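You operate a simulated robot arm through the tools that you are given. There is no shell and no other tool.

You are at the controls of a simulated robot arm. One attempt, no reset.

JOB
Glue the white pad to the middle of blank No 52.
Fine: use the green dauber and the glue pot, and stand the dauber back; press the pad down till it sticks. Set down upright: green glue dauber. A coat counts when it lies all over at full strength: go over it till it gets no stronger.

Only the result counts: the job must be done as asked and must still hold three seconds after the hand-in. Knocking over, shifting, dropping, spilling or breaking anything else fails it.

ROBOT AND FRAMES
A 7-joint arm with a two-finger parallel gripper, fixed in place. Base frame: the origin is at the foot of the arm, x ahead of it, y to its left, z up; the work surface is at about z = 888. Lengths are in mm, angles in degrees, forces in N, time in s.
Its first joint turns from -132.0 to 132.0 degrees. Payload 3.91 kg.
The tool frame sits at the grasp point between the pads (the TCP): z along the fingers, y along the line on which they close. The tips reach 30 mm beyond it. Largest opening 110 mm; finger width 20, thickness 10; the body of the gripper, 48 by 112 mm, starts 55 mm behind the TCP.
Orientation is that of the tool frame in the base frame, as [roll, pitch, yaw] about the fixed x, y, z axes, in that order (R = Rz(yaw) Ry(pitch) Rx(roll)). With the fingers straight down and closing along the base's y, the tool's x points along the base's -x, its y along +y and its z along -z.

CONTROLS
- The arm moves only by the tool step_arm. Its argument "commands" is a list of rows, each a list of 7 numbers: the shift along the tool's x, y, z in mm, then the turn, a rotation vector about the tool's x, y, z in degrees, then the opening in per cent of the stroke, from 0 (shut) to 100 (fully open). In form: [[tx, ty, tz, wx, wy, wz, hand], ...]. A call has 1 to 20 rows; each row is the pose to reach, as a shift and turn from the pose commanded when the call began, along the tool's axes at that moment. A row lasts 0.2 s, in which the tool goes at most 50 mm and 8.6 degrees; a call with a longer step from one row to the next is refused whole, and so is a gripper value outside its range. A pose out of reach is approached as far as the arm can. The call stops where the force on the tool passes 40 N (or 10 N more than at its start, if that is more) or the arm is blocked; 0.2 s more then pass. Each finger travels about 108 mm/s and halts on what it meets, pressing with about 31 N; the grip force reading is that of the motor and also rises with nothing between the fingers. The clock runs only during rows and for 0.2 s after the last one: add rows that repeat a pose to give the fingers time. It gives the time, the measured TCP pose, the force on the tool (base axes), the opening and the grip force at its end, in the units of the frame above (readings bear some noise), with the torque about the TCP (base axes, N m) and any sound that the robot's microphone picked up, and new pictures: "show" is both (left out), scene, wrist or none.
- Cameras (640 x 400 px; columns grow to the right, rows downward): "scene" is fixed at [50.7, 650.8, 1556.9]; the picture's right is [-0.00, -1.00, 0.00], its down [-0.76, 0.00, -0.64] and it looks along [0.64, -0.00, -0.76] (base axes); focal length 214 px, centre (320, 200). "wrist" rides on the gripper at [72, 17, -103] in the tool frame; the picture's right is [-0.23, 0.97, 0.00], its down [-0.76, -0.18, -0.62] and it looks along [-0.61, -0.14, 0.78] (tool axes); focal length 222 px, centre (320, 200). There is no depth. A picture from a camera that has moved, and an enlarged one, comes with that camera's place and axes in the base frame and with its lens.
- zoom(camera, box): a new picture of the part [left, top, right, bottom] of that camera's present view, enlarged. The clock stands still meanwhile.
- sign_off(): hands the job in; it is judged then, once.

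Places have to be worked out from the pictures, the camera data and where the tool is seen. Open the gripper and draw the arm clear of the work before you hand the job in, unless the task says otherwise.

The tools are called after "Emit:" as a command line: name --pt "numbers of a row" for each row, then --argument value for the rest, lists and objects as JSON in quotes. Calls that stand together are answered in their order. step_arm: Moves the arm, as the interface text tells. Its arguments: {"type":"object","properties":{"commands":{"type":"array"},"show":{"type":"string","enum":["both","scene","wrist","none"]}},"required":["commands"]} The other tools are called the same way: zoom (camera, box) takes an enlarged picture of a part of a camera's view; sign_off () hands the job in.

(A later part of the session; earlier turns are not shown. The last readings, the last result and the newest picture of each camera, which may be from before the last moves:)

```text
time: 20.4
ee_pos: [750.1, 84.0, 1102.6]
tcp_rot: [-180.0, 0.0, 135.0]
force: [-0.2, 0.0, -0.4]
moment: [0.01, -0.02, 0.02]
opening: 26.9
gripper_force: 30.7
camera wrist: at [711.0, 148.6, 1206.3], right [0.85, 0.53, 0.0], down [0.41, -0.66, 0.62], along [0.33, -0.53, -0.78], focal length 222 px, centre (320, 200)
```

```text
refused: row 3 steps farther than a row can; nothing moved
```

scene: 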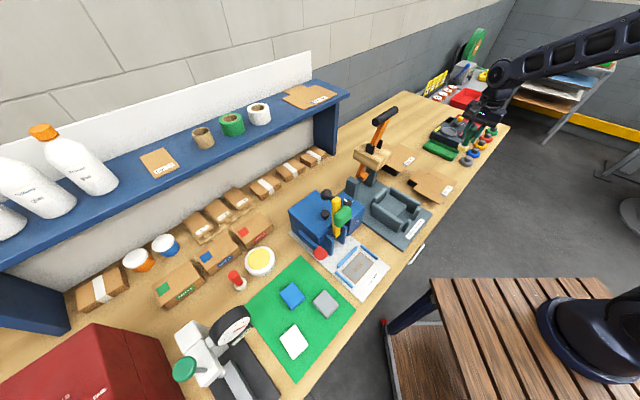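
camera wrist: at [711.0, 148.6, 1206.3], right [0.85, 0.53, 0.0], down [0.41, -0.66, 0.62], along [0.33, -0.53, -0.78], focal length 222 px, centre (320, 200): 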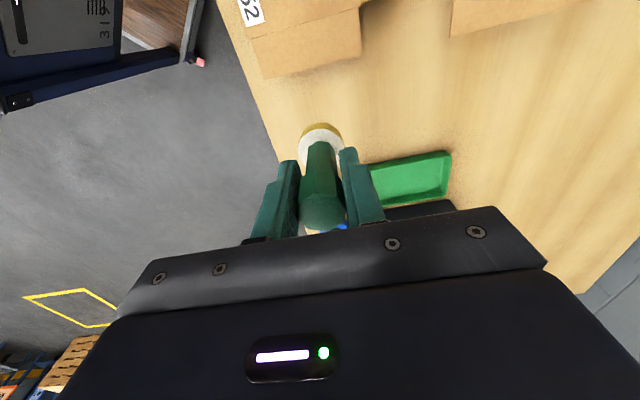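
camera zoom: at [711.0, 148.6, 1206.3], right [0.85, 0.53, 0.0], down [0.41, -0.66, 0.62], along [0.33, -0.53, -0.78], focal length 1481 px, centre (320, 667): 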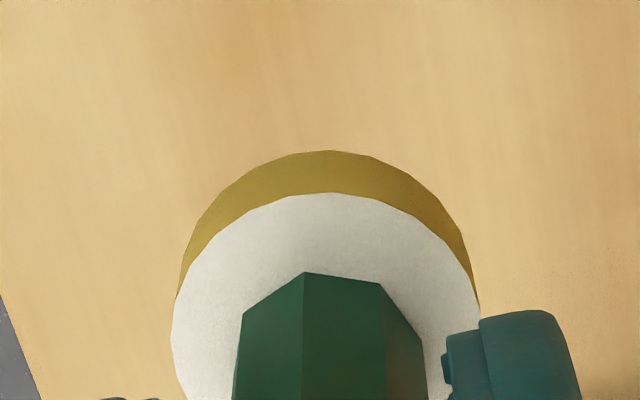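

One step was too long; I'll resend with smaller steps.

Emit:
step_arm --pt "40 0 0 0 0 0 5" --pt "80 0 15 0 0 0 5" --pt "120 0 40 0 0 0 5" --pt "120 0 75 0 0 0 5" --pt "120 0 100 0 0 0 5" --pt "120 0 110 0 0 0 5" --pt "120 0 114 0 0 0 5" --pt "120 0 114 0 0 0 5" --pt "120 3 114 0 0 0 5" --pt "120 6 114 0 0 0 5" --pt "120 8 114 0 0 0 5" --show "wrist"

Emit:
zoom --camera "wrist" --box '[230, 60, 410, 200]'

```text
time: 22.8
ee_pos: [670.8, 175.3, 988.9]
tcp_rot: [-180.0, 0.0, 135.0]
force: [-0.6, -0.3, -1.0]
moment: [0.0, 0.01, 0.0]
opening: 27.0
gripper_force: 31.0
camera wrist: at [631.1, 239.4, 1092.0], right [0.85, 0.53, 0.0], down [0.41, -0.66, 0.62], along [0.33, -0.53, -0.78], focal length 222 px, centre (320, 200)
```

wrist: 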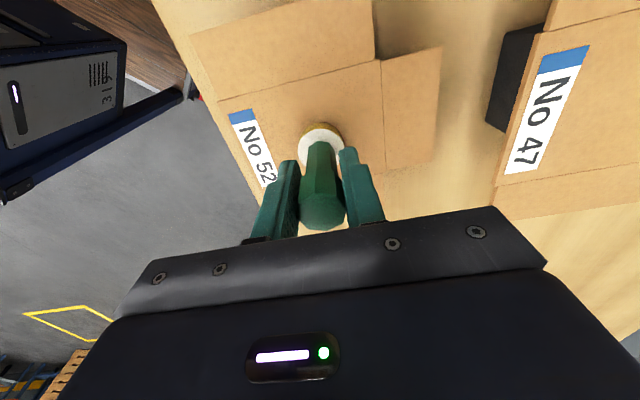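

```text
2.86 times, centred on (320, 130) of wrist
camera zoom: at [631.1, 239.4, 1092.0], right [0.85, 0.53, 0.0], down [0.41, -0.66, 0.62], along [0.33, -0.53, -0.78], focal length 635 px, centre (320, 400)
```

zoom: 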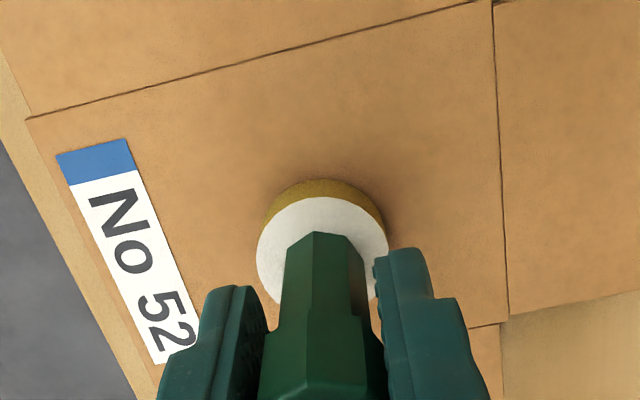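

No contact yet at this height. I'll lower in small increments until there is a light contact.

Emit:
step_arm --pt "0 0 0.7 0 0 0 5" --pt "0 0 1.2 0 0 0 5" --pt "0 0 1.2 0 0 0 5" --show "none"

```text
time: 23.6
ee_pos: [671.5, 175.3, 988.2]
tcp_rot: [179.9, 0.0, 135.0]
force: [0.2, 1.5, 9.7]
moment: [0.09, -0.05, 0.0]
opening: 26.6
gripper_force: 30.7
```

Light contact of ~10 N at commanded z 986. Now slow strokes along the panel's long axis under this light pressure.

Emit:
step_arm --pt "0 0 -0.4 0 0 0 5" --pt "0 -3 -0.4 0 0 0 5" --pt "0 -6 -0.4 0 0 0 5" --pt "0 -9 -0.4 0 0 0 5" --pt "0 -12 -0.4 0 0 0 5" --pt "0 -15 -0.4 0 0 0 5" --show "wrist"

Emit:
zoom --camera "wrist" --box '[230, 60, 410, 200]'

```text
time: 25.0
ee_pos: [660.2, 164.3, 987.7]
tcp_rot: [-180.0, 0.0, 135.0]
force: [3.2, 3.4, 12.9]
moment: [0.16, -0.15, 0.05]
opening: 26.8
gripper_force: 30.9
camera wrist: at [621.0, 228.7, 1091.0], right [0.85, 0.53, 0.0], down [0.41, -0.66, 0.62], along [0.33, -0.53, -0.78], focal length 222 px, centre (320, 200)
```

wrist: 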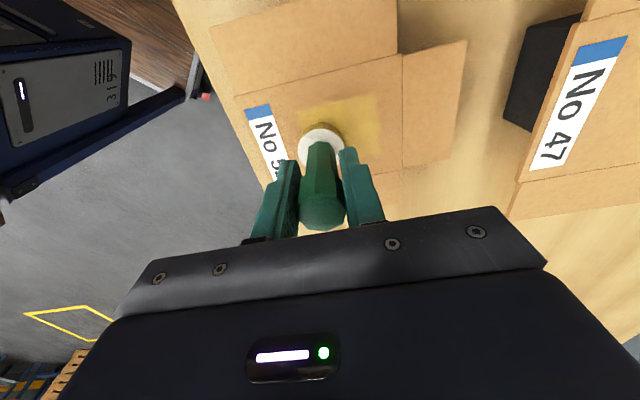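

```text
2.86 times, centred on (320, 130) of wrist
camera zoom: at [621.0, 228.7, 1091.0], right [0.85, 0.53, 0.0], down [0.41, -0.66, 0.62], along [0.33, -0.53, -0.78], focal length 635 px, centre (320, 400)
```

zoom: 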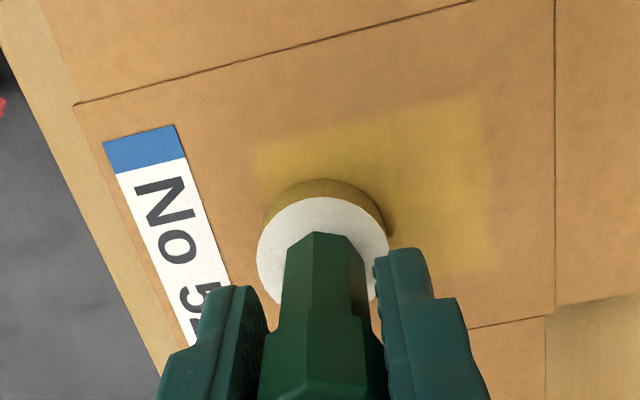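

Stroking deposits glue: a pale yellow rectangular patch has appeared on the middle of the blank. I'll lift and move aside to see the patch's extents.

Emit:
step_arm --pt "0 0 -5 0 0 0 5" --pt "0 0 -40 0 0 0 5" --pt "-30 0 -75 0 0 0 5" --pt "-70 0 -95 0 0 0 5" --pt "-110 0 -115 0 0 0 5" --pt "-110 0 -150 0 0 0 5" --pt "-110 0 -150 0 0 0 5" --show "both"

Emit:
zoom --camera "scene" --box '[405, 165, 465, 205]'

Emit:
zoom --camera "wrist" --box '[250, 0, 390, 130]'

```text
time: 26.6
ee_pos: [738.9, 87.4, 1138.2]
tcp_rot: [180.0, 0.1, 135.0]
force: [0.1, 0.1, -0.1]
moment: [-0.02, 0.02, -0.02]
opening: 26.9
gripper_force: 31.3
camera wrist: at [698.4, 151.3, 1241.4], right [0.85, 0.53, 0.0], down [0.41, -0.66, 0.62], along [0.33, -0.53, -0.78], focal length 222 px, centre (320, 200)
```

scene: 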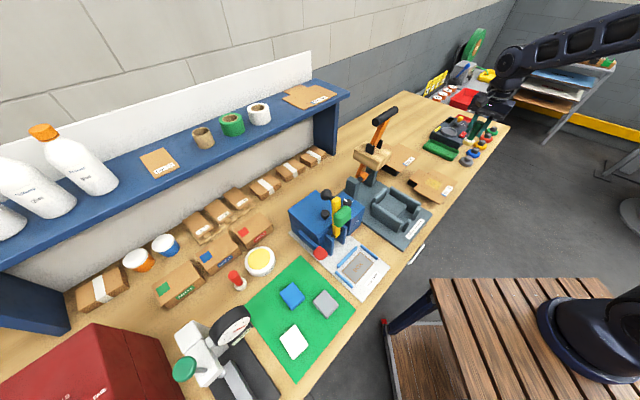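
wrist: 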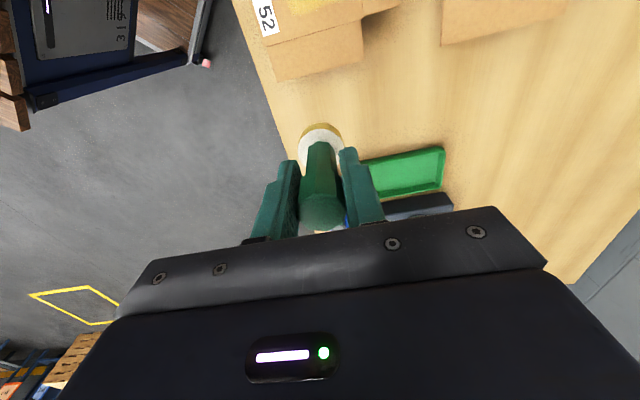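

```text
10.00 times, centred on (435, 185) of scene
camera zoom: at [50.7, 650.8, 1556.9], right [0.0, -1.0, 0.0], down [-0.76, 0.0, -0.64], along [0.64, 0.0, -0.76], focal length 2145 px, centre (-830, 350)
```

zoom: 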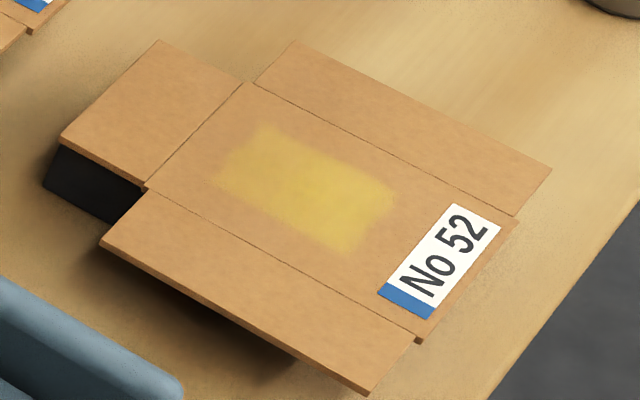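

```text
3.08 times, centred on (320, 65) of wrist
camera zoom: at [698.4, 151.3, 1241.4], right [0.85, 0.53, 0.0], down [0.41, -0.66, 0.62], along [0.33, -0.53, -0.78], focal length 684 px, centre (320, 615)
```

zoom: 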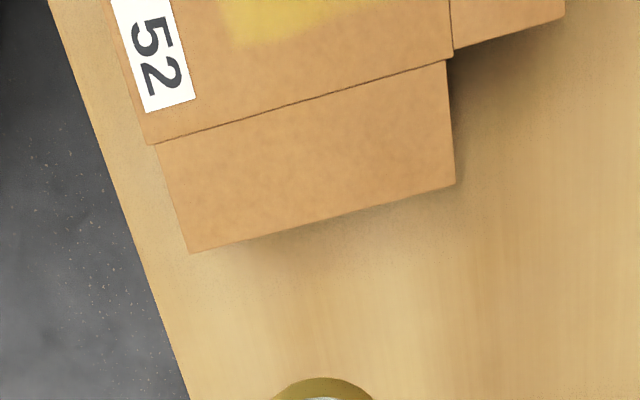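

The glue deposits as a pad-sized patch (about 58×46 mm) centred near (674,179), fainter towards its far edges; the blank itself hasn't moved. I'll go over the whole patch in light zigzag strokes.

Emit:
step_arm --pt "40 7 20 0 0 0 5" --pt "80 14 45 0 0 0 5" --pt "110 19 75 0 0 0 5" --pt "110 19 110 0 0 0 5" --pt "110 19 140 0 0 0 5" --pt "110 19 149 0 0 0 5" --pt "110 19 150.2 0 0 0 5" --pt "116 10 150.2 0 0 0 5" --pt "122 1 150.2 0 0 0 5" --pt "122 10 150.2 0 0 0 5" --pt "122 19 150.2 0 0 0 5" --pt "122 28 150.2 0 0 0 5" --pt "122 37 150.2 0 0 0 5" --show "wrist"

Emit:
zoom --camera "wrist" --box '[230, 60, 410, 200]'

```text
time: 29.4
ee_pos: [678.4, 200.4, 986.2]
tcp_rot: [180.0, 0.0, 135.1]
force: [-3.6, -5.2, 18.5]
moment: [-0.35, 0.19, 0.0]
opening: 27.1
gripper_force: 31.0
camera wrist: at [638.4, 263.6, 1090.8], right [0.85, 0.53, 0.0], down [0.41, -0.66, 0.62], along [0.33, -0.53, -0.78], focal length 222 px, centre (320, 200)
```

wrist: 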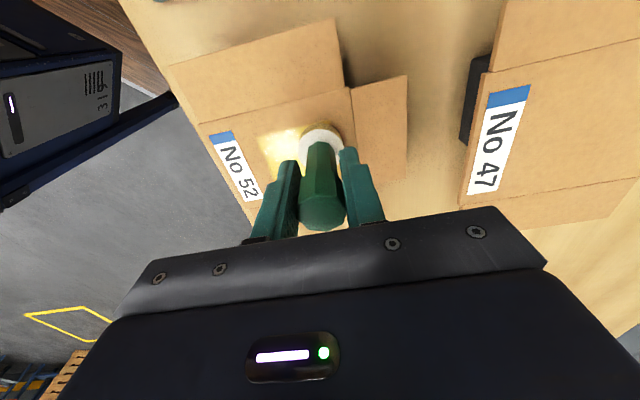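

```text
2.86 times, centred on (320, 130) of wrist
camera zoom: at [638.4, 263.6, 1090.8], right [0.85, 0.53, 0.0], down [0.41, -0.66, 0.62], along [0.33, -0.53, -0.78], focal length 635 px, centre (320, 400)
```

zoom: 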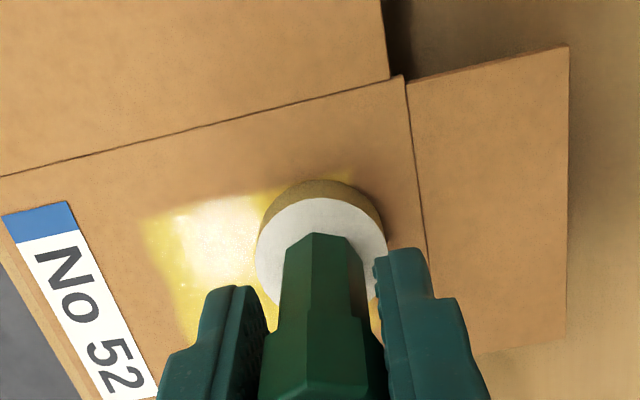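

The coat is becoming glossy and strong where brushed, and the patch corner is at the same place as before (a fixed target area). I'll continue the zigzag over the rest, easing pressure slightly.

Emit:
step_arm --pt "-3 0 -0.5 0 0 0 5" --pt "-6 0 -0.5 0 0 0 5" --pt "-6 -9 -0.5 0 0 0 5" --pt "-6 -18 -0.5 0 0 0 5" --pt "-6 -27 -0.5 0 0 0 5" --pt "-6 -36 -0.5 0 0 0 5" --pt "-12 -36 -0.5 0 0 0 5" --pt "-12 -27 -0.5 0 0 0 5" --pt "-12 -18 -0.5 0 0 0 5" --pt "-12 -9 -0.5 0 0 0 5" --pt "-12 0 -0.5 0 0 0 5" --pt "-18 0 -0.5 0 0 0 5" --pt "-18 -9 -0.5 0 0 0 5" --pt "-18 -18 -0.5 0 0 0 5" --pt "-18 -27 -0.5 0 0 0 5" --pt "-18 -36 -0.5 0 0 0 5" --pt "-24 -36 -0.5 0 0 0 5" --pt "-24 -27 -0.5 0 0 0 5" --pt "-24 -18 -0.5 0 0 0 5" --pt "-24 -9 -0.5 0 0 0 5" --show "wrist"

Emit:
zoom --camera "wrist" --box '[230, 60, 410, 200]'

```text
time: 33.6
ee_pos: [689.1, 176.0, 987.2]
tcp_rot: [180.0, 0.0, 134.9]
force: [-0.1, 0.0, -0.8]
moment: [0.03, 0.03, 0.0]
opening: 26.8
gripper_force: 31.1
camera wrist: at [649.2, 240.1, 1091.2], right [0.85, 0.53, 0.0], down [0.41, -0.66, 0.62], along [0.33, -0.53, -0.78], focal length 222 px, centre (320, 200)
```

wrist: 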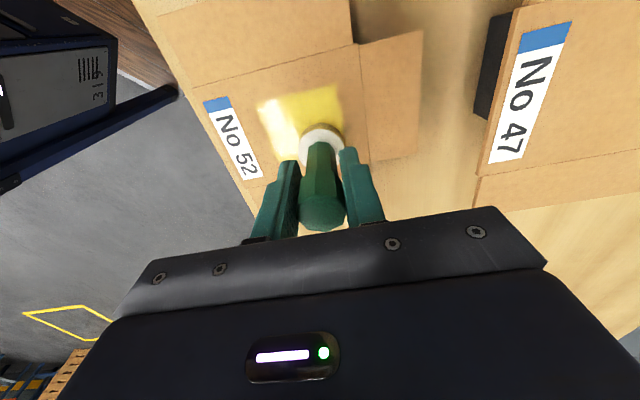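

```text
2.86 times, centred on (320, 130) of wrist
camera zoom: at [649.2, 240.1, 1091.2], right [0.85, 0.53, 0.0], down [0.41, -0.66, 0.62], along [0.33, -0.53, -0.78], focal length 635 px, centre (320, 400)
```

zoom: 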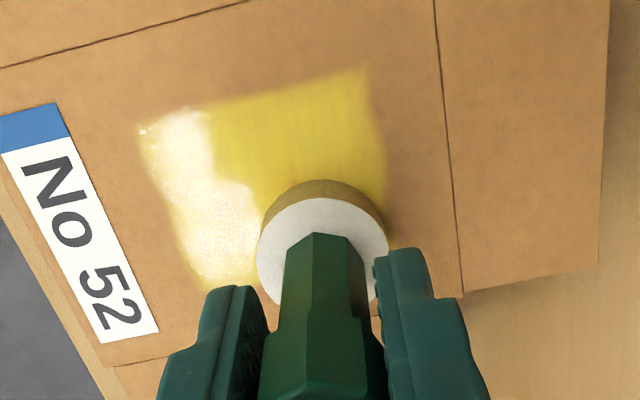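

The coat now covers most of the patch, but contact has just been lost at this height (the dauber has likely slid slightly in the grip). I'll lower a little to regain light contact.

Emit:
step_arm --pt "0 0 0.6 0 0 0 5" --pt "0 0 0.6 0 0 0 5" --show "none"

```text
time: 34.2
ee_pos: [688.5, 175.6, 987.3]
tcp_rot: [-180.0, 0.1, 135.0]
force: [-0.2, 0.5, 3.9]
moment: [0.05, -0.04, 0.0]
opening: 27.1
gripper_force: 31.2
```

Contact regained at ~4 N. I'll now cross-stroke over the whole patch at right angles to the first pass, slightly firmer.

Emit:
step_arm --pt "0 9 0.4 0 0 0 5" --pt "8 9 0.4 0 0 0 5" --pt "16 9 0.4 0 0 0 5" --pt "24 9 0.4 0 0 0 5" --pt "24 0 0.4 0 0 0 5" --pt "16 0 0.4 0 0 0 5" --pt "8 0 0.4 0 0 0 5" --pt "0 0 0.4 0 0 0 5" --pt "0 -9 0.4 0 0 0 5" --pt "8 -9 0.4 0 0 0 5" --pt "16 -9 0.4 0 0 0 5" --pt "24 -9 0.4 0 0 0 5" --pt "24 -18 0.4 0 0 0 5" --pt "16 -18 0.4 0 0 0 5" --pt "8 -18 0.4 0 0 0 5" --pt "0 -18 0.4 0 0 0 5" --pt "0 -27 0.4 0 0 0 5" --pt "8 -27 0.4 0 0 0 5" --pt "16 -27 0.4 0 0 0 5" --pt "24 -27 0.4 0 0 0 5" --show "wrist"

Emit:
zoom --camera "wrist" --box '[230, 60, 410, 200]'

```text
time: 38.4
ee_pos: [651.4, 174.4, 986.2]
tcp_rot: [180.0, 0.0, 135.1]
force: [0.4, -0.5, -0.9]
moment: [0.02, -0.01, 0.03]
opening: 26.9
gripper_force: 31.0
camera wrist: at [613.2, 238.3, 1090.3], right [0.85, 0.53, 0.0], down [0.41, -0.66, 0.62], along [0.33, -0.53, -0.78], focal length 222 px, centre (320, 200)
```

wrist: 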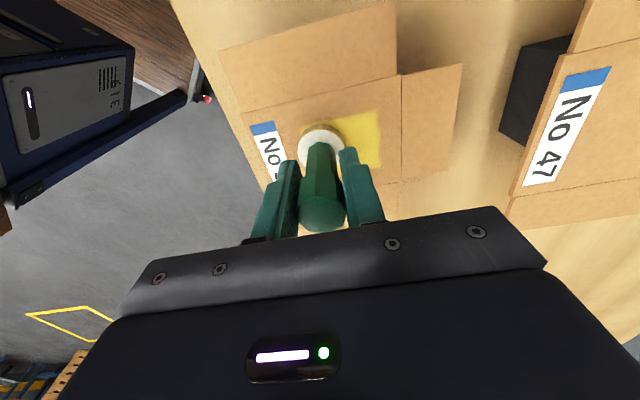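

```text
2.86 times, centred on (320, 130) of wrist
camera zoom: at [613.2, 238.3, 1090.3], right [0.85, 0.53, 0.0], down [0.41, -0.66, 0.62], along [0.33, -0.53, -0.78], focal length 635 px, centre (320, 400)
```

zoom: 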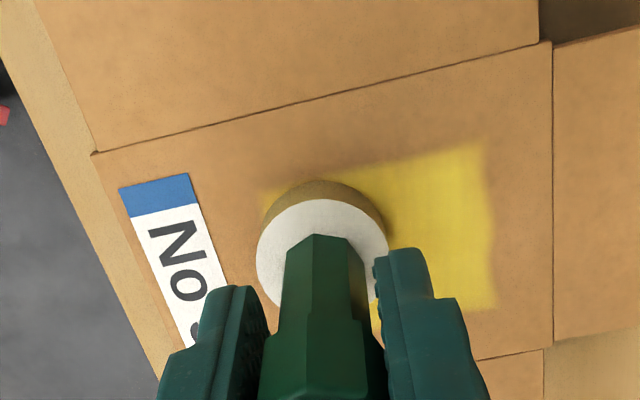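

I'll lift and step aside to inspect the coat's coverage and strength from the scene camera.

Emit:
step_arm --pt "0 0 -5 0 0 0 5" --pt "0 0 -40 0 0 0 5" --pt "-30 0 -75 0 0 0 5" --pt "-70 0 -95 0 0 0 5" --pt "-110 0 -115 0 0 0 5" --pt "-140 0 -150 0 0 0 5" --pt "-140 0 -150 0 0 0 5" --show "both"

Emit:
zoom --camera "scene" --box '[405, 165, 465, 205]'

Emit:
zoom --camera "wrist" --box '[290, 100, 350, 160]'

```text
time: 40.0
ee_pos: [750.4, 75.6, 1135.3]
tcp_rot: [180.0, 0.1, 135.0]
force: [0.0, -0.3, -0.5]
moment: [0.01, 0.0, -0.02]
opening: 27.0
gripper_force: 31.0
camera wrist: at [711.1, 139.1, 1239.8], right [0.85, 0.53, 0.0], down [0.41, -0.66, 0.62], along [0.33, -0.53, -0.78], focal length 222 px, centre (320, 200)
```

scene: 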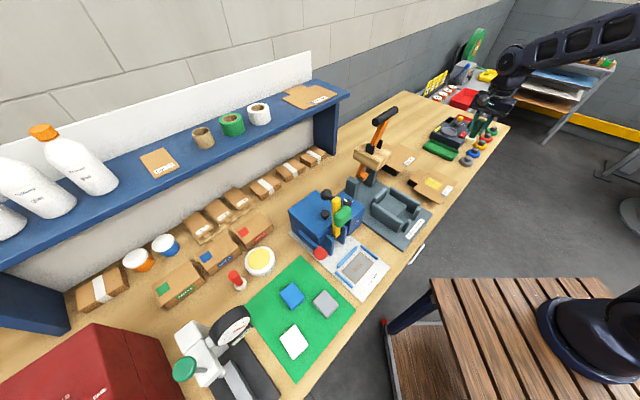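
wrist: 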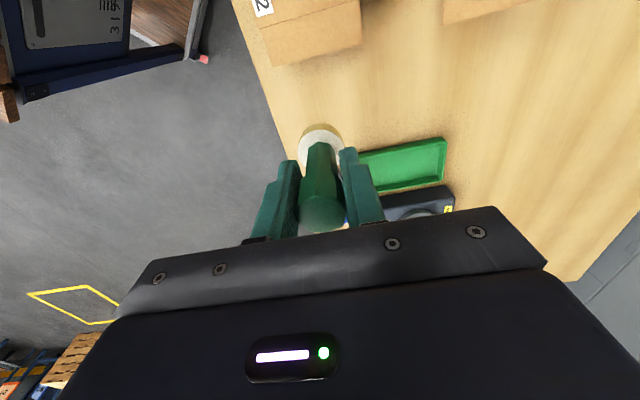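

```text
10.00 times, centred on (435, 185) of scene
camera zoom: at [50.7, 650.8, 1556.9], right [0.0, -1.0, 0.0], down [-0.76, 0.0, -0.64], along [0.64, 0.0, -0.76], focal length 2145 px, centre (-830, 350)
```

zoom: 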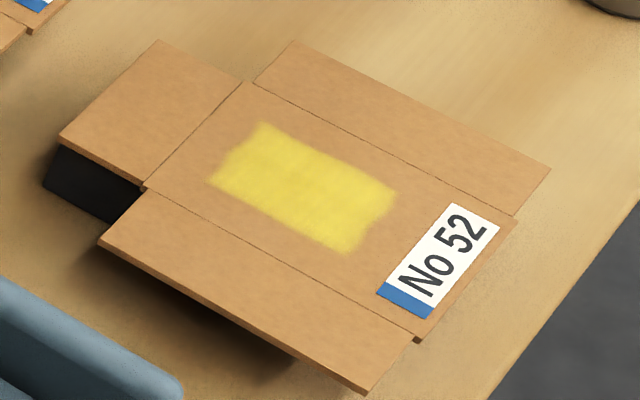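

```text
6.67 times, centred on (320, 130) of wrist
camera zoom: at [711.1, 139.1, 1239.8], right [0.85, 0.53, 0.0], down [0.41, -0.66, 0.62], along [0.33, -0.53, -0.78], focal length 1481 px, centre (320, 667)
```

zoom: 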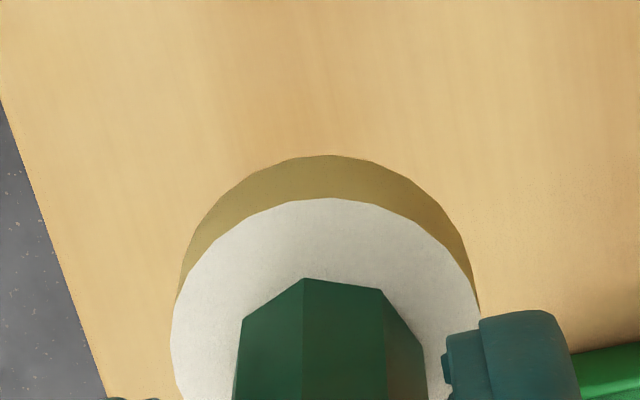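

The coat now shows strong yellow over the patch, and the foam looks paler (its load is going down). I'll zoom in to judge uniformity.

Emit:
zoom --camera "scene" --box '[423, 174, 447, 192]'

Emit:
zoom --camera "scene" --box '[478, 85, 518, 135]'

```text
16.00 times, centred on (435, 183) of scene
camera zoom: at [50.7, 650.8, 1556.9], right [0.0, -1.0, 0.0], down [-0.76, 0.0, -0.64], along [0.64, 0.0, -0.76], focal length 3432 px, centre (-1520, 472)
```

zoom: 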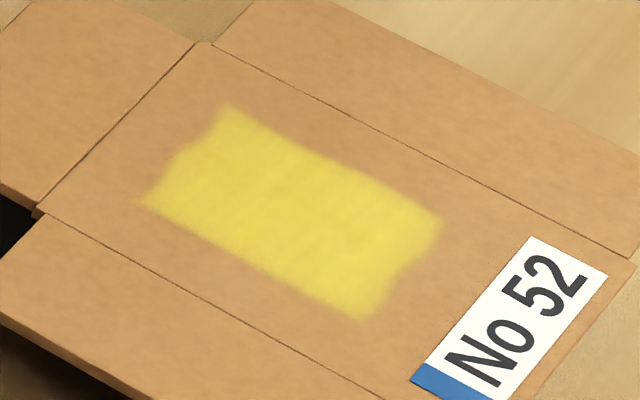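

```text
8.00 times, centred on (498, 110) of scene
camera zoom: at [50.7, 650.8, 1556.9], right [0.0, -1.0, 0.0], down [-0.76, 0.0, -0.64], along [0.64, 0.0, -0.76], focal length 1716 px, centre (-1104, 920)
```

zoom: 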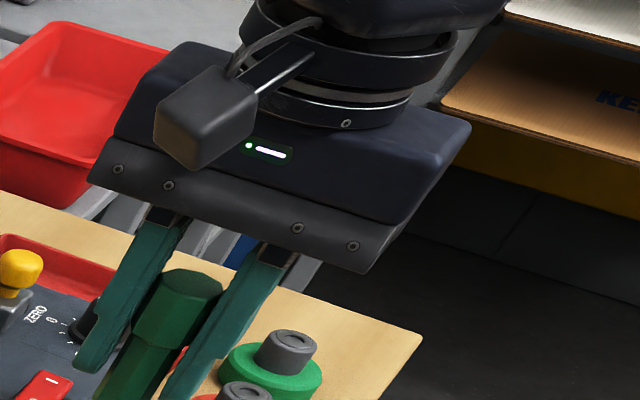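

The coat looks even, but the foam is losing colour, so I'll re-dip to be sure the coat can reach full strength. First back up high and over to the pot.

Emit:
step_arm --pt "0 0 -47 0 0 0 5" --pt "0 0 -94 0 0 0 5" --pt "46.1 14.3 -100 0 0 0 5" --pt "92.3 28.7 -100 0 0 0 5" --pt "138.4 43 -100 0 0 0 5" --pt "184.6 57.3 -100 0 0 0 5" --pt "230.7 71.6 -100 0 0 0 5" --pt "276.8 86 -100 0 0 0 5" --pt "323 100.3 -100 0 0 0 5" --pt "369.1 114.6 -100 0 0 0 5" --pt "415.3 129 -100 0 0 0 5" --pt "461.4 143.3 -100 0 0 0 5" --pt "507.5 157.6 -100 0 0 0 5" --pt "553.7 171.9 -100 0 0 0 5" --pt "599.8 186.3 -100 0 0 0 5" --pt "645.9 200.6 -100 0 0 0 5" --pt "692.1 214.9 -100 0 0 0 5" --pt "738.2 229.2 -100 0 0 0 5" --pt "784.4 243.6 -100 0 0 0 5" --pt "830.5 257.9 -100 0 0 0 5" --show "none"

Emit:
zoom --camera "scene" --box '[423, 174, 447, 192]'

Emit:
zoom --camera "scene" --box '[405, 165, 465, 205]'

```text
time: 44.2
ee_pos: [346.0, 844.9, 1238.1]
tcp_rot: [179.9, -0.1, 135.0]
force: [2.4, -0.8, 1.0]
moment: [0.08, 0.05, 0.02]
opening: 27.2
gripper_force: 31.4
```

```text
16.00 times, centred on (435, 183) of scene
camera zoom: at [50.7, 650.8, 1556.9], right [0.0, -1.0, 0.0], down [-0.76, 0.0, -0.64], along [0.64, 0.0, -0.76], focal length 3432 px, centre (-1520, 472)
```

zoom: 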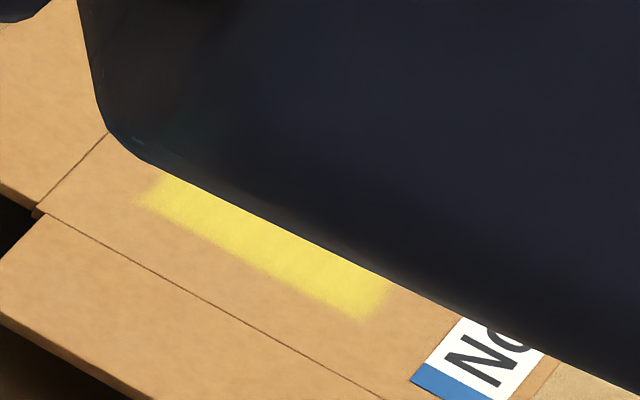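

```text
10.00 times, centred on (435, 185) of scene
camera zoom: at [50.7, 650.8, 1556.9], right [0.0, -1.0, 0.0], down [-0.76, 0.0, -0.64], along [0.64, 0.0, -0.76], focal length 2145 px, centre (-830, 350)
```

zoom: 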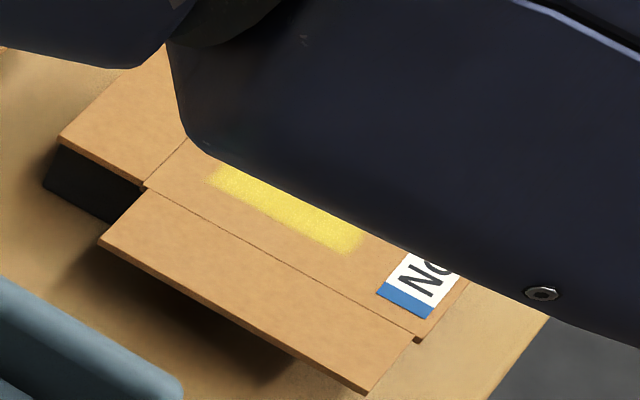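

Over the pot again at z≈1236. I'll lower gently into the glue, aiming for light contact.

Emit:
step_arm --pt "0 0 45 0 0 0 5" --pt "0 0 90 0 0 0 5" --pt "0 0 135 0 0 0 5" --pt "0 0 180 0 0 0 5" --pt "0 0 215 0 0 0 5" --pt "0 0 235 0 0 0 5" --pt "0 0 243 0 0 0 5" --pt "0 0 245.5 0 0 0 5" --pt "0 0 246.7 0 0 0 5" --pt "0 0 246.7 0 0 0 5" --show "wrist"

Emit:
zoom --camera "wrist" --box '[230, 60, 410, 220]'

```text
time: 46.4
ee_pos: [346.7, 844.7, 988.0]
tcp_rot: [180.0, 0.0, 134.9]
force: [-0.1, 0.9, -0.8]
moment: [0.01, 0.03, -0.03]
opening: 26.6
gripper_force: 31.0
camera wrist: at [307.5, 908.6, 1093.4], right [0.85, 0.53, 0.0], down [0.41, -0.66, 0.62], along [0.33, -0.53, -0.78], focal length 222 px, centre (320, 200)
```

wrist: 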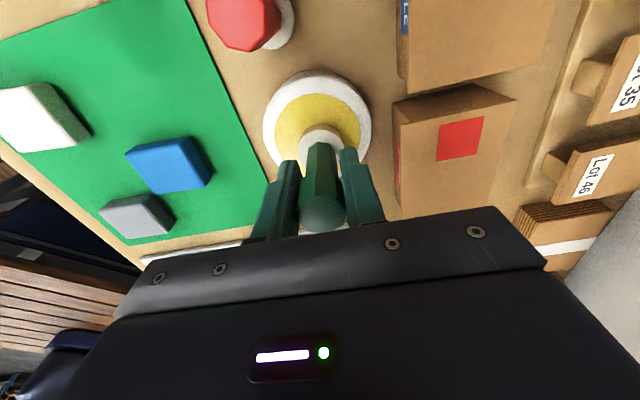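

```text
2.50 times, centred on (320, 140) of wrist
camera zoom: at [307.5, 908.6, 1093.4], right [0.85, 0.53, 0.0], down [0.41, -0.66, 0.62], along [0.33, -0.53, -0.78], focal length 555 px, centre (320, 350)
```

zoom: 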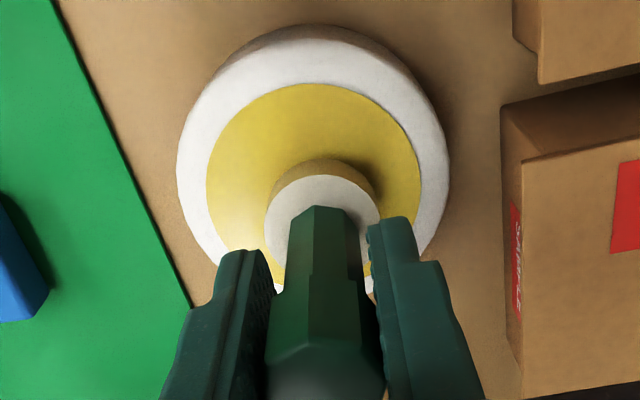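

No contact yet at commanded 989; the dauber has slid up a little in the grip. I'll lower in small steps until it touches.

Emit:
step_arm --pt "0 0 0.8 0 0 0 5" --pt "0 0 1.6 0 0 0 5" --pt "0 0 1.6 0 0 0 5" --show "none"

```text
time: 47.2
ee_pos: [347.8, 844.7, 986.9]
tcp_rot: [180.0, 0.0, 135.1]
force: [0.1, 0.4, -0.1]
moment: [0.0, -0.02, -0.04]
opening: 27.0
gripper_force: 31.0
```

Emit:
step_arm --pt "0 0 0.8 0 0 0 5" --pt "0 0 1.6 0 0 0 5" --pt "0 0 1.6 0 0 0 5" --show "none"

```text
time: 48.0
ee_pos: [347.5, 844.3, 986.7]
tcp_rot: [180.0, -0.1, 135.0]
force: [0.5, 0.7, -0.9]
moment: [0.01, 0.01, 0.0]
opening: 26.8
gripper_force: 30.8
```

Still free at commanded 985.8 (I should narrate: slip appears to be several mm). I'll continue lowering in small steps.

Emit:
step_arm --pt "0 0 0.8 0 0 0 5" --pt "0 0 1.6 0 0 0 5" --pt "0 0 2.2 0 0 0 5" --pt "0 0 2.2 0 0 0 5" --show "wrist"

Emit:
zoom --camera "wrist" --box '[230, 60, 410, 220]'

```text
time: 49.0
ee_pos: [346.8, 845.4, 983.2]
tcp_rot: [180.0, 0.0, 135.0]
force: [-0.4, 0.0, -0.5]
moment: [0.01, -0.01, -0.02]
opening: 26.7
gripper_force: 30.8
camera wrist: at [306.8, 908.7, 1088.1], right [0.85, 0.53, 0.0], down [0.41, -0.66, 0.62], along [0.33, -0.53, -0.78], focal length 222 px, centre (320, 200)
```

wrist: 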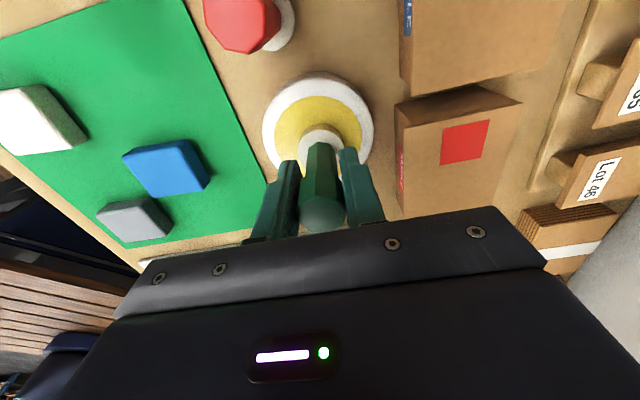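

```text
2.50 times, centred on (320, 140) of wrist
camera zoom: at [306.8, 908.7, 1088.1], right [0.85, 0.53, 0.0], down [0.41, -0.66, 0.62], along [0.33, -0.53, -0.78], focal length 555 px, centre (320, 350)
```

zoom: 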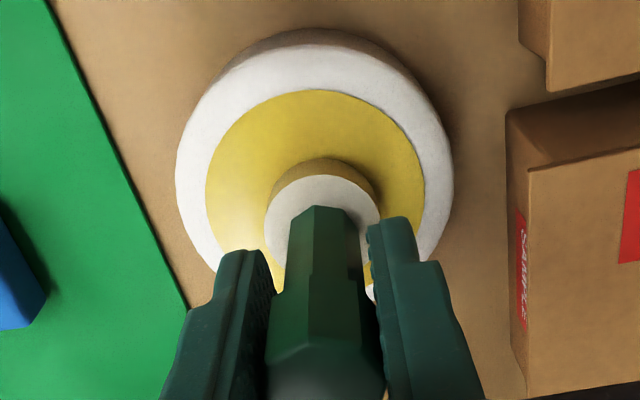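

Comparing pictures, the dauber slid up about 6–8 mm in the grip during the first 20 N press on the blank. I'll keep lowering gently to find the glue surface.

Emit:
step_arm --pt "0 0 0.8 0 0 0 5" --pt "0 0 1.4 0 0 0 5" --pt "0 0 1.4 0 0 0 5" --show "none"

```text
time: 49.8
ee_pos: [346.2, 844.8, 982.8]
tcp_rot: [-179.9, -0.1, 135.0]
force: [0.0, -0.9, -0.8]
moment: [0.01, 0.0, -0.01]
opening: 26.9
gripper_force: 30.9
```

Still no contact at commanded 982.2; I'll lower another 1.4 mm.

Emit:
step_arm --pt "0 0 0.8 0 0 0 5" --pt "0 0 1.4 0 0 0 5" --pt "0 0 1.4 0 0 0 5" --show "none"

```text
time: 50.6
ee_pos: [346.4, 845.4, 982.1]
tcp_rot: [-180.0, 0.0, 134.9]
force: [-1.4, -1.8, 7.3]
moment: [-0.17, 0.09, -0.01]
opening: 27.1
gripper_force: 31.2
```

Contact at commanded ≈981.4, so the dauber has slid ~8.3 mm up in the grip (foam bottom is now ~60 mm below the TCP). I'll lift and check the foam is freshly loaded.

Emit:
step_arm --pt "0 0 0 0 0 0 5" --pt "0 0 -5 0 0 0 5" --pt "0 0 -40 0 0 0 5" --pt "0 0 -85 0 0 0 5" --pt "0 0 -115 0 0 0 5" --pt "0 0 -115 0 0 0 5" --show "wrist"

Emit:
zoom --camera "wrist" --box '[270, 100, 390, 230]'

Emit:
zoom --camera "scene" --box '[230, 195, 310, 285]'

```text
time: 52.0
ee_pos: [346.9, 845.2, 1095.5]
tcp_rot: [180.0, 0.0, 134.9]
force: [-0.2, -0.6, 0.4]
moment: [-0.02, 0.0, -0.04]
opening: 26.8
gripper_force: 31.2
camera wrist: at [307.4, 909.4, 1199.7], right [0.85, 0.53, 0.0], down [0.41, -0.66, 0.62], along [0.33, -0.53, -0.78], focal length 222 px, centre (320, 200)
```

wrist: 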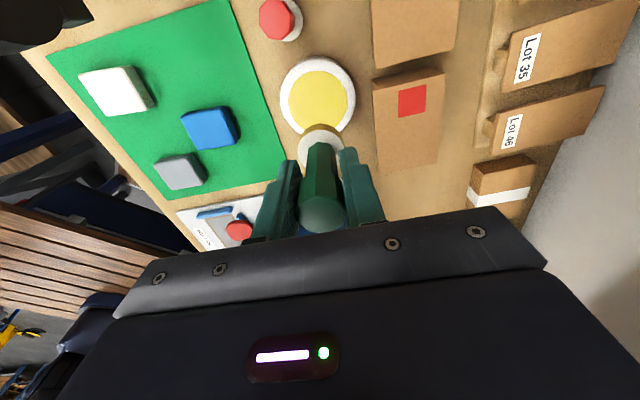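

```text
3.08 times, centred on (330, 165) of wrist
camera zoom: at [307.4, 909.4, 1199.7], right [0.85, 0.53, 0.0], down [0.41, -0.66, 0.62], along [0.33, -0.53, -0.78], focal length 684 px, centre (289, 308)
```

zoom: 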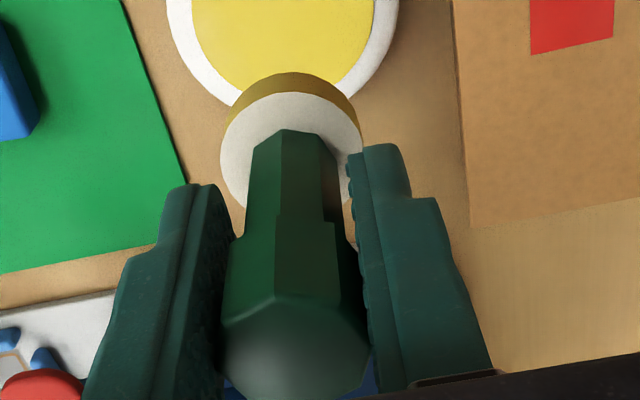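

```text
4.44 times, centred on (270, 240) of scene
camera zoom: at [50.7, 650.8, 1556.9], right [0.0, -1.0, 0.0], down [-0.76, 0.0, -0.64], along [0.64, 0.0, -0.76], focal length 953 px, centre (542, 22)
```

zoom: 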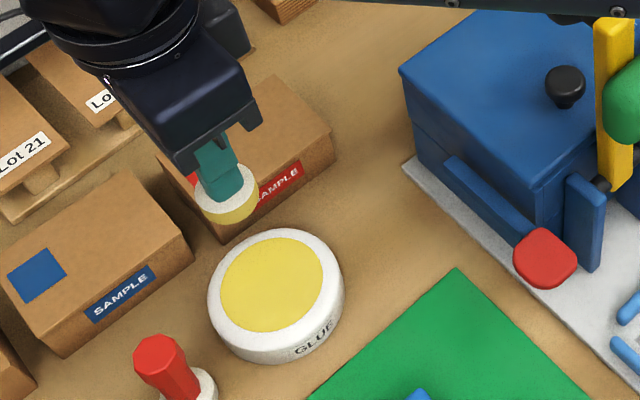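

The foam is bright yellow again. I'll carry it back high over to the patch centre (≈(672.5,181)).

Emit:
step_arm --pt "0 0 -46 0 0 0 5" --pt "0 0 -92 0 0 0 5" --pt "0 0 -138 0 0 0 5" --pt "-43.7 -15 -140 0 0 0 5" --pt "-87.5 -29.9 -140 0 0 0 5" --pt "-131.2 -44.9 -140 0 0 0 5" --pt "-174.9 -59.9 -140 0 0 0 5" --pt "-218.7 -74.8 -140 0 0 0 5" --pt "-262.4 -89.8 -140 0 0 0 5" --pt "-306.1 -104.7 -140 0 0 0 5" --pt "-349.9 -119.7 -140 0 0 0 5" --pt "-393.6 -134.7 -140 0 0 0 5" --pt "-437.3 -149.6 -140 0 0 0 5" --pt "-481 -164.6 -140 0 0 0 5" --pt "-524.8 -179.6 -140 0 0 0 5" --pt "-568.5 -194.5 -140 0 0 0 5" --pt "-612.2 -209.5 -140 0 0 0 5" --pt "-656 -224.4 -140 0 0 0 5" --pt "-699.7 -239.4 -140 0 0 0 5" --pt "-699.7 -239.4 -100 0 0 0 5" --show "wrist"

Emit:
zoom --camera "wrist" --box '[230, 0, 390, 130]'

Emit:
zoom --camera "scene" --box '[405, 165, 465, 205]'

```text
time: 56.2
ee_pos: [671.3, 180.0, 1195.6]
tcp_rot: [180.0, 0.0, 134.9]
force: [-1.0, 0.4, 0.4]
moment: [-0.02, 0.01, 0.02]
opening: 26.7
gripper_force: 31.2
camera wrist: at [632.4, 243.7, 1299.9], right [0.85, 0.53, 0.0], down [0.41, -0.66, 0.62], along [0.33, -0.53, -0.78], focal length 222 px, centre (320, 200)
```

wrist: 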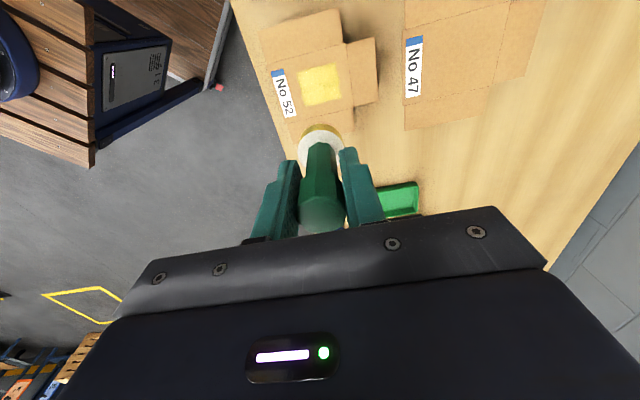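

```text
3.08 times, centred on (310, 65) of wrist
camera zoom: at [632.4, 243.7, 1299.9], right [0.85, 0.53, 0.0], down [0.41, -0.66, 0.62], along [0.33, -0.53, -0.78], focal length 684 px, centre (351, 615)
```

zoom: 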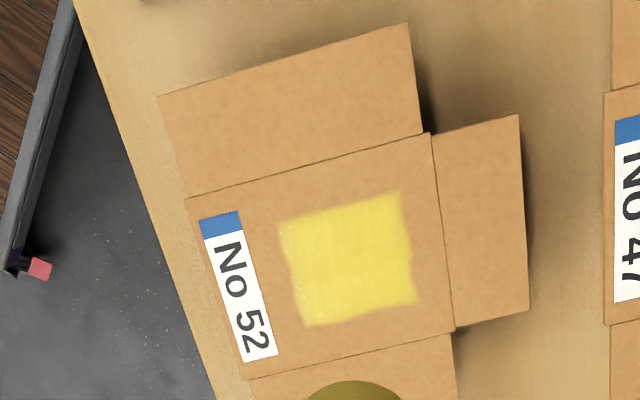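

```text
10.00 times, centred on (435, 185) of scene
camera zoom: at [50.7, 650.8, 1556.9], right [0.0, -1.0, 0.0], down [-0.76, 0.0, -0.64], along [0.64, 0.0, -0.76], focal length 2145 px, centre (-830, 350)
```

zoom: 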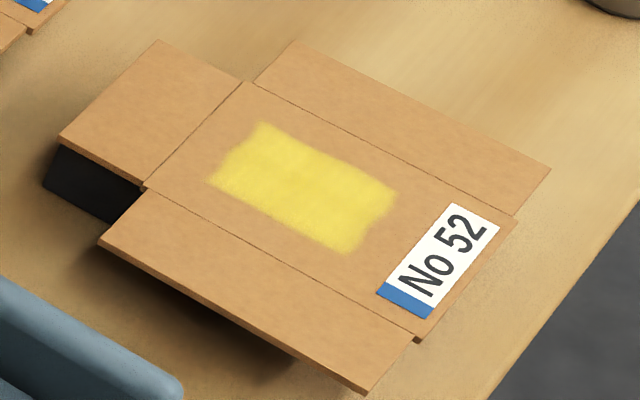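

In this clean view the coat patch is centred at about (672.7,179.6), aligned with the panel. I'll lower the freshly loaded dauber to light contact there.

Emit:
step_arm --pt "-1 -0.8 45 0 0 0 5" --pt "-1 -0.8 90 0 0 0 5" --pt "-1 -0.8 135 0 0 0 5" --pt "-1 -0.8 175 0 0 0 5" --pt "-1 -0.8 198 0 0 0 5" --pt "-1 -0.8 206 0 0 0 5" --pt "-1 -0.8 208.5 0 0 0 5" --pt "-1 -0.8 209.3 0 0 0 5" --pt "-1 -0.8 209.3 0 0 0 5" --show "none"

```text
time: 58.2
ee_pos: [672.1, 178.5, 984.7]
tcp_rot: [179.9, 0.0, 134.9]
force: [-0.2, -0.2, -1.6]
moment: [-0.02, 0.0, 0.01]
opening: 27.2
gripper_force: 30.9
```

No contact at 986.5 yet; I'll lower in half-millimetre steps.

Emit:
step_arm --pt "0 0 0.5 0 0 0 5" --pt "0 0 0.9 0 0 0 5" --pt "0 0 0.9 0 0 0 5" --show "none"

Emit:
step_arm --pt "0 0 0.5 0 0 0 5" --pt "0 0 0.5 0 0 0 5" --show "none"

```text
time: 59.0
ee_pos: [672.4, 179.8, 986.5]
tcp_rot: [179.9, 0.0, 135.0]
force: [0.5, 0.2, -0.6]
moment: [0.04, -0.01, -0.04]
opening: 26.8
gripper_force: 31.2
```

```text
time: 59.6
ee_pos: [673.0, 179.0, 986.2]
tcp_rot: [180.0, 0.0, 135.0]
force: [-0.2, -0.4, 4.5]
moment: [-0.08, 0.04, 0.02]
opening: 26.4
gripper_force: 30.9
```

Light contact (4.5 N). Now a fresh zigzag pass over the full patch.

Emit:
step_arm --pt "6 -9 0.4 0 0 0 5" --pt "12 -18 0.4 0 0 0 5" --pt "12 -9 0.4 0 0 0 5" --pt "12 0 0.4 0 0 0 5" --pt "12 9 0.4 0 0 0 5" --pt "12 18 0.4 0 0 0 5" --pt "6 18 0.4 0 0 0 5" --pt "6 9 0.4 0 0 0 5" --pt "6 0 0.4 0 0 0 5" --pt "6 -9 0.4 0 0 0 5" --pt "6 -18 0.4 0 0 0 5" --pt "0 -18 0.4 0 0 0 5" --pt "0 -9 0.4 0 0 0 5" --pt "0 0 0.4 0 0 0 5" --show "none"

```text
time: 62.6
ee_pos: [672.3, 178.9, 985.4]
tcp_rot: [180.0, 0.0, 135.0]
force: [-3.6, -5.2, 19.5]
moment: [-0.44, 0.22, 0.0]
opening: 26.8
gripper_force: 31.0
```

Force 19.5 N during this stroke — a bit much, so I'll ease by 0.5 mm and finish the remaining lines.

Emit:
step_arm --pt "0 4 -0.5 0 0 0 5" --pt "0 12 -0.5 0 0 0 5" --pt "0 18 -0.5 0 0 0 5" --pt "-6 18 -0.4 0 0 0 5" --pt "-6 9 -0.4 0 0 0 5" --pt "-6 0 -0.4 0 0 0 5" --pt "-6 -9 -0.4 0 0 0 5" --pt "-6 -18 -0.4 0 0 0 5" --pt "-12 -18 -0.4 0 0 0 5" --pt "-12 -9 -0.4 0 0 0 5" --pt "-12 0 -0.5 0 0 0 5" --pt "-12 9 -0.5 0 0 0 5" --pt "-12 18 -0.5 0 0 0 5" --show "wrist"

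Emit:
zoom --camera "wrist" --box '[230, 60, 410, 200]'

```text
time: 65.4
ee_pos: [694.7, 184.6, 987.1]
tcp_rot: [179.9, 0.0, 135.1]
force: [1.2, 0.2, 0.5]
moment: [0.06, -0.07, -0.01]
opening: 27.1
gripper_force: 30.3
camera wrist: at [654.4, 247.9, 1089.9], right [0.85, 0.53, 0.0], down [0.41, -0.66, 0.62], along [0.33, -0.53, -0.78], focal length 222 px, centre (320, 200)
```

wrist: 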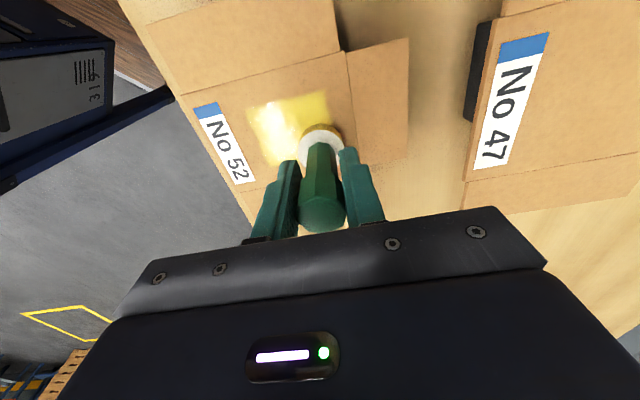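

```text
2.86 times, centred on (320, 130) of wrist
camera zoom: at [654.4, 247.9, 1089.9], right [0.85, 0.53, 0.0], down [0.41, -0.66, 0.62], along [0.33, -0.53, -0.78], focal length 635 px, centre (320, 400)
```

zoom: 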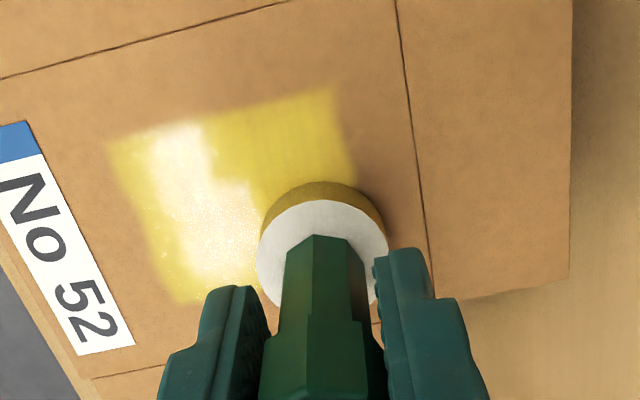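

I'll lift aside and compare the coat colour with before.

Emit:
step_arm --pt "0 0 -5 0 0 0 5" --pt "0 0 -40 0 0 0 5" --pt "-30 0 -75 0 0 0 5" --pt "-70 0 -95 0 0 0 5" --pt "-90 0 -125 0 0 0 5" --pt "-90 -18 -150 0 0 0 5" --pt "-90 -18 -150 0 0 0 5" --show "none"

Emit:
zoom --camera "scene" --box '[423, 174, 447, 192]'

Emit:
zoom --camera "scene" --box '[405, 165, 465, 205]'

Emit:
zoom --camera "wrist" --box '[290, 100, 350, 160]'

```text
time: 67.0
ee_pos: [745.2, 106.0, 1134.8]
tcp_rot: [-180.0, 0.0, 135.0]
force: [-0.4, 0.0, -1.0]
moment: [-0.02, -0.01, 0.01]
opening: 27.0
gripper_force: 30.5
```

```text
16.00 times, centred on (435, 183) of scene
camera zoom: at [50.7, 650.8, 1556.9], right [0.0, -1.0, 0.0], down [-0.76, 0.0, -0.64], along [0.64, 0.0, -0.76], focal length 3432 px, centre (-1520, 472)
```

zoom: 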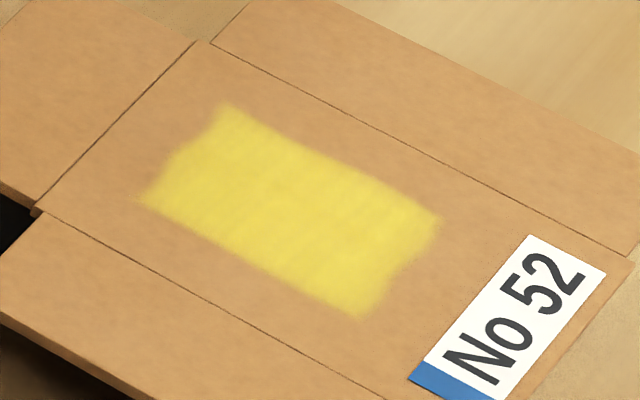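

```text
10.00 times, centred on (435, 185) of scene
camera zoom: at [50.7, 650.8, 1556.9], right [0.0, -1.0, 0.0], down [-0.76, 0.0, -0.64], along [0.64, 0.0, -0.76], focal length 2145 px, centre (-830, 350)
```

zoom: 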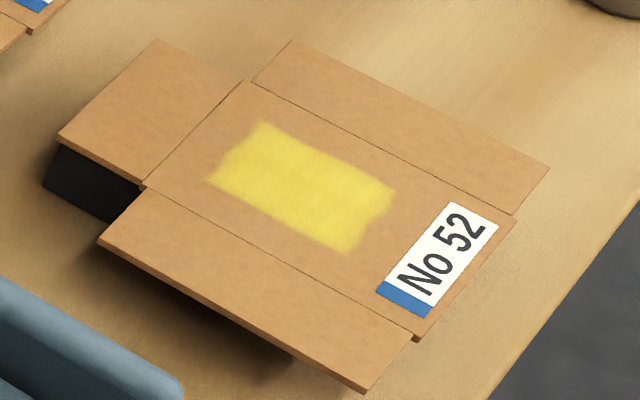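

```text
6.67 times, centred on (320, 130) of wrist
camera zoom: at [705.2, 170.6, 1239.8], right [0.85, 0.53, 0.0], down [0.41, -0.66, 0.62], along [0.33, -0.53, -0.78], focal length 1481 px, centre (320, 667)
```

zoom: 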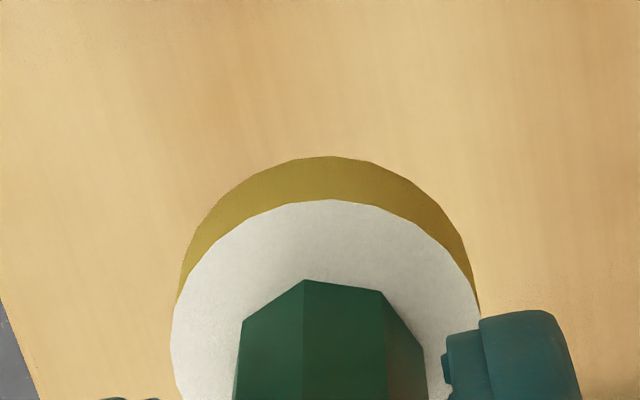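

The colour is essentially unchanged and the foam is still well loaded, so the coat is near saturation. To be sure of edges and corners I'll make one more light perimeter pass, starting by regaining contact at a corner.

Emit:
step_arm --pt "40 -6 20 0 0 0 5" --pt "75 -12 50 0 0 0 5" --pt "89 -18 90 0 0 0 5" --pt "89 -18 130 0 0 0 5" --pt "89 -18 146 0 0 0 5" --pt "89 -18 149.5 0 0 0 5" --pt "89 -18 150.2 0 0 0 5" --pt "89 -18 150.2 0 0 0 5" --show "none"

```text
time: 68.8
ee_pos: [668.0, 157.8, 986.4]
tcp_rot: [-180.0, 0.0, 135.0]
force: [-1.3, 3.1, 10.6]
moment: [0.22, -0.04, 0.0]
opening: 27.0
gripper_force: 30.9
```

Contact of ~10 N here. Now the perimeter pass.

Emit:
step_arm --pt "0 7 0 0 0 0 5" --pt "0 14 0 0 0 0 5" --pt "0 21 0 0 0 0 5" --pt "0 28 0 0 0 0 5" --pt "0 36 0 0 0 0 5" --pt "6.5 36 0 0 0 0 5" --pt "13 36 0 0 0 0 5" --pt "19.5 36 0 0 0 0 5" --pt "26 36 0 0 0 0 5" --show "none"

```text
time: 70.8
ee_pos: [676.5, 201.5, 985.7]
tcp_rot: [180.0, 0.1, 135.0]
force: [3.1, -1.0, 9.6]
moment: [-0.04, -0.27, 0.0]
opening: 26.9
gripper_force: 31.0
```

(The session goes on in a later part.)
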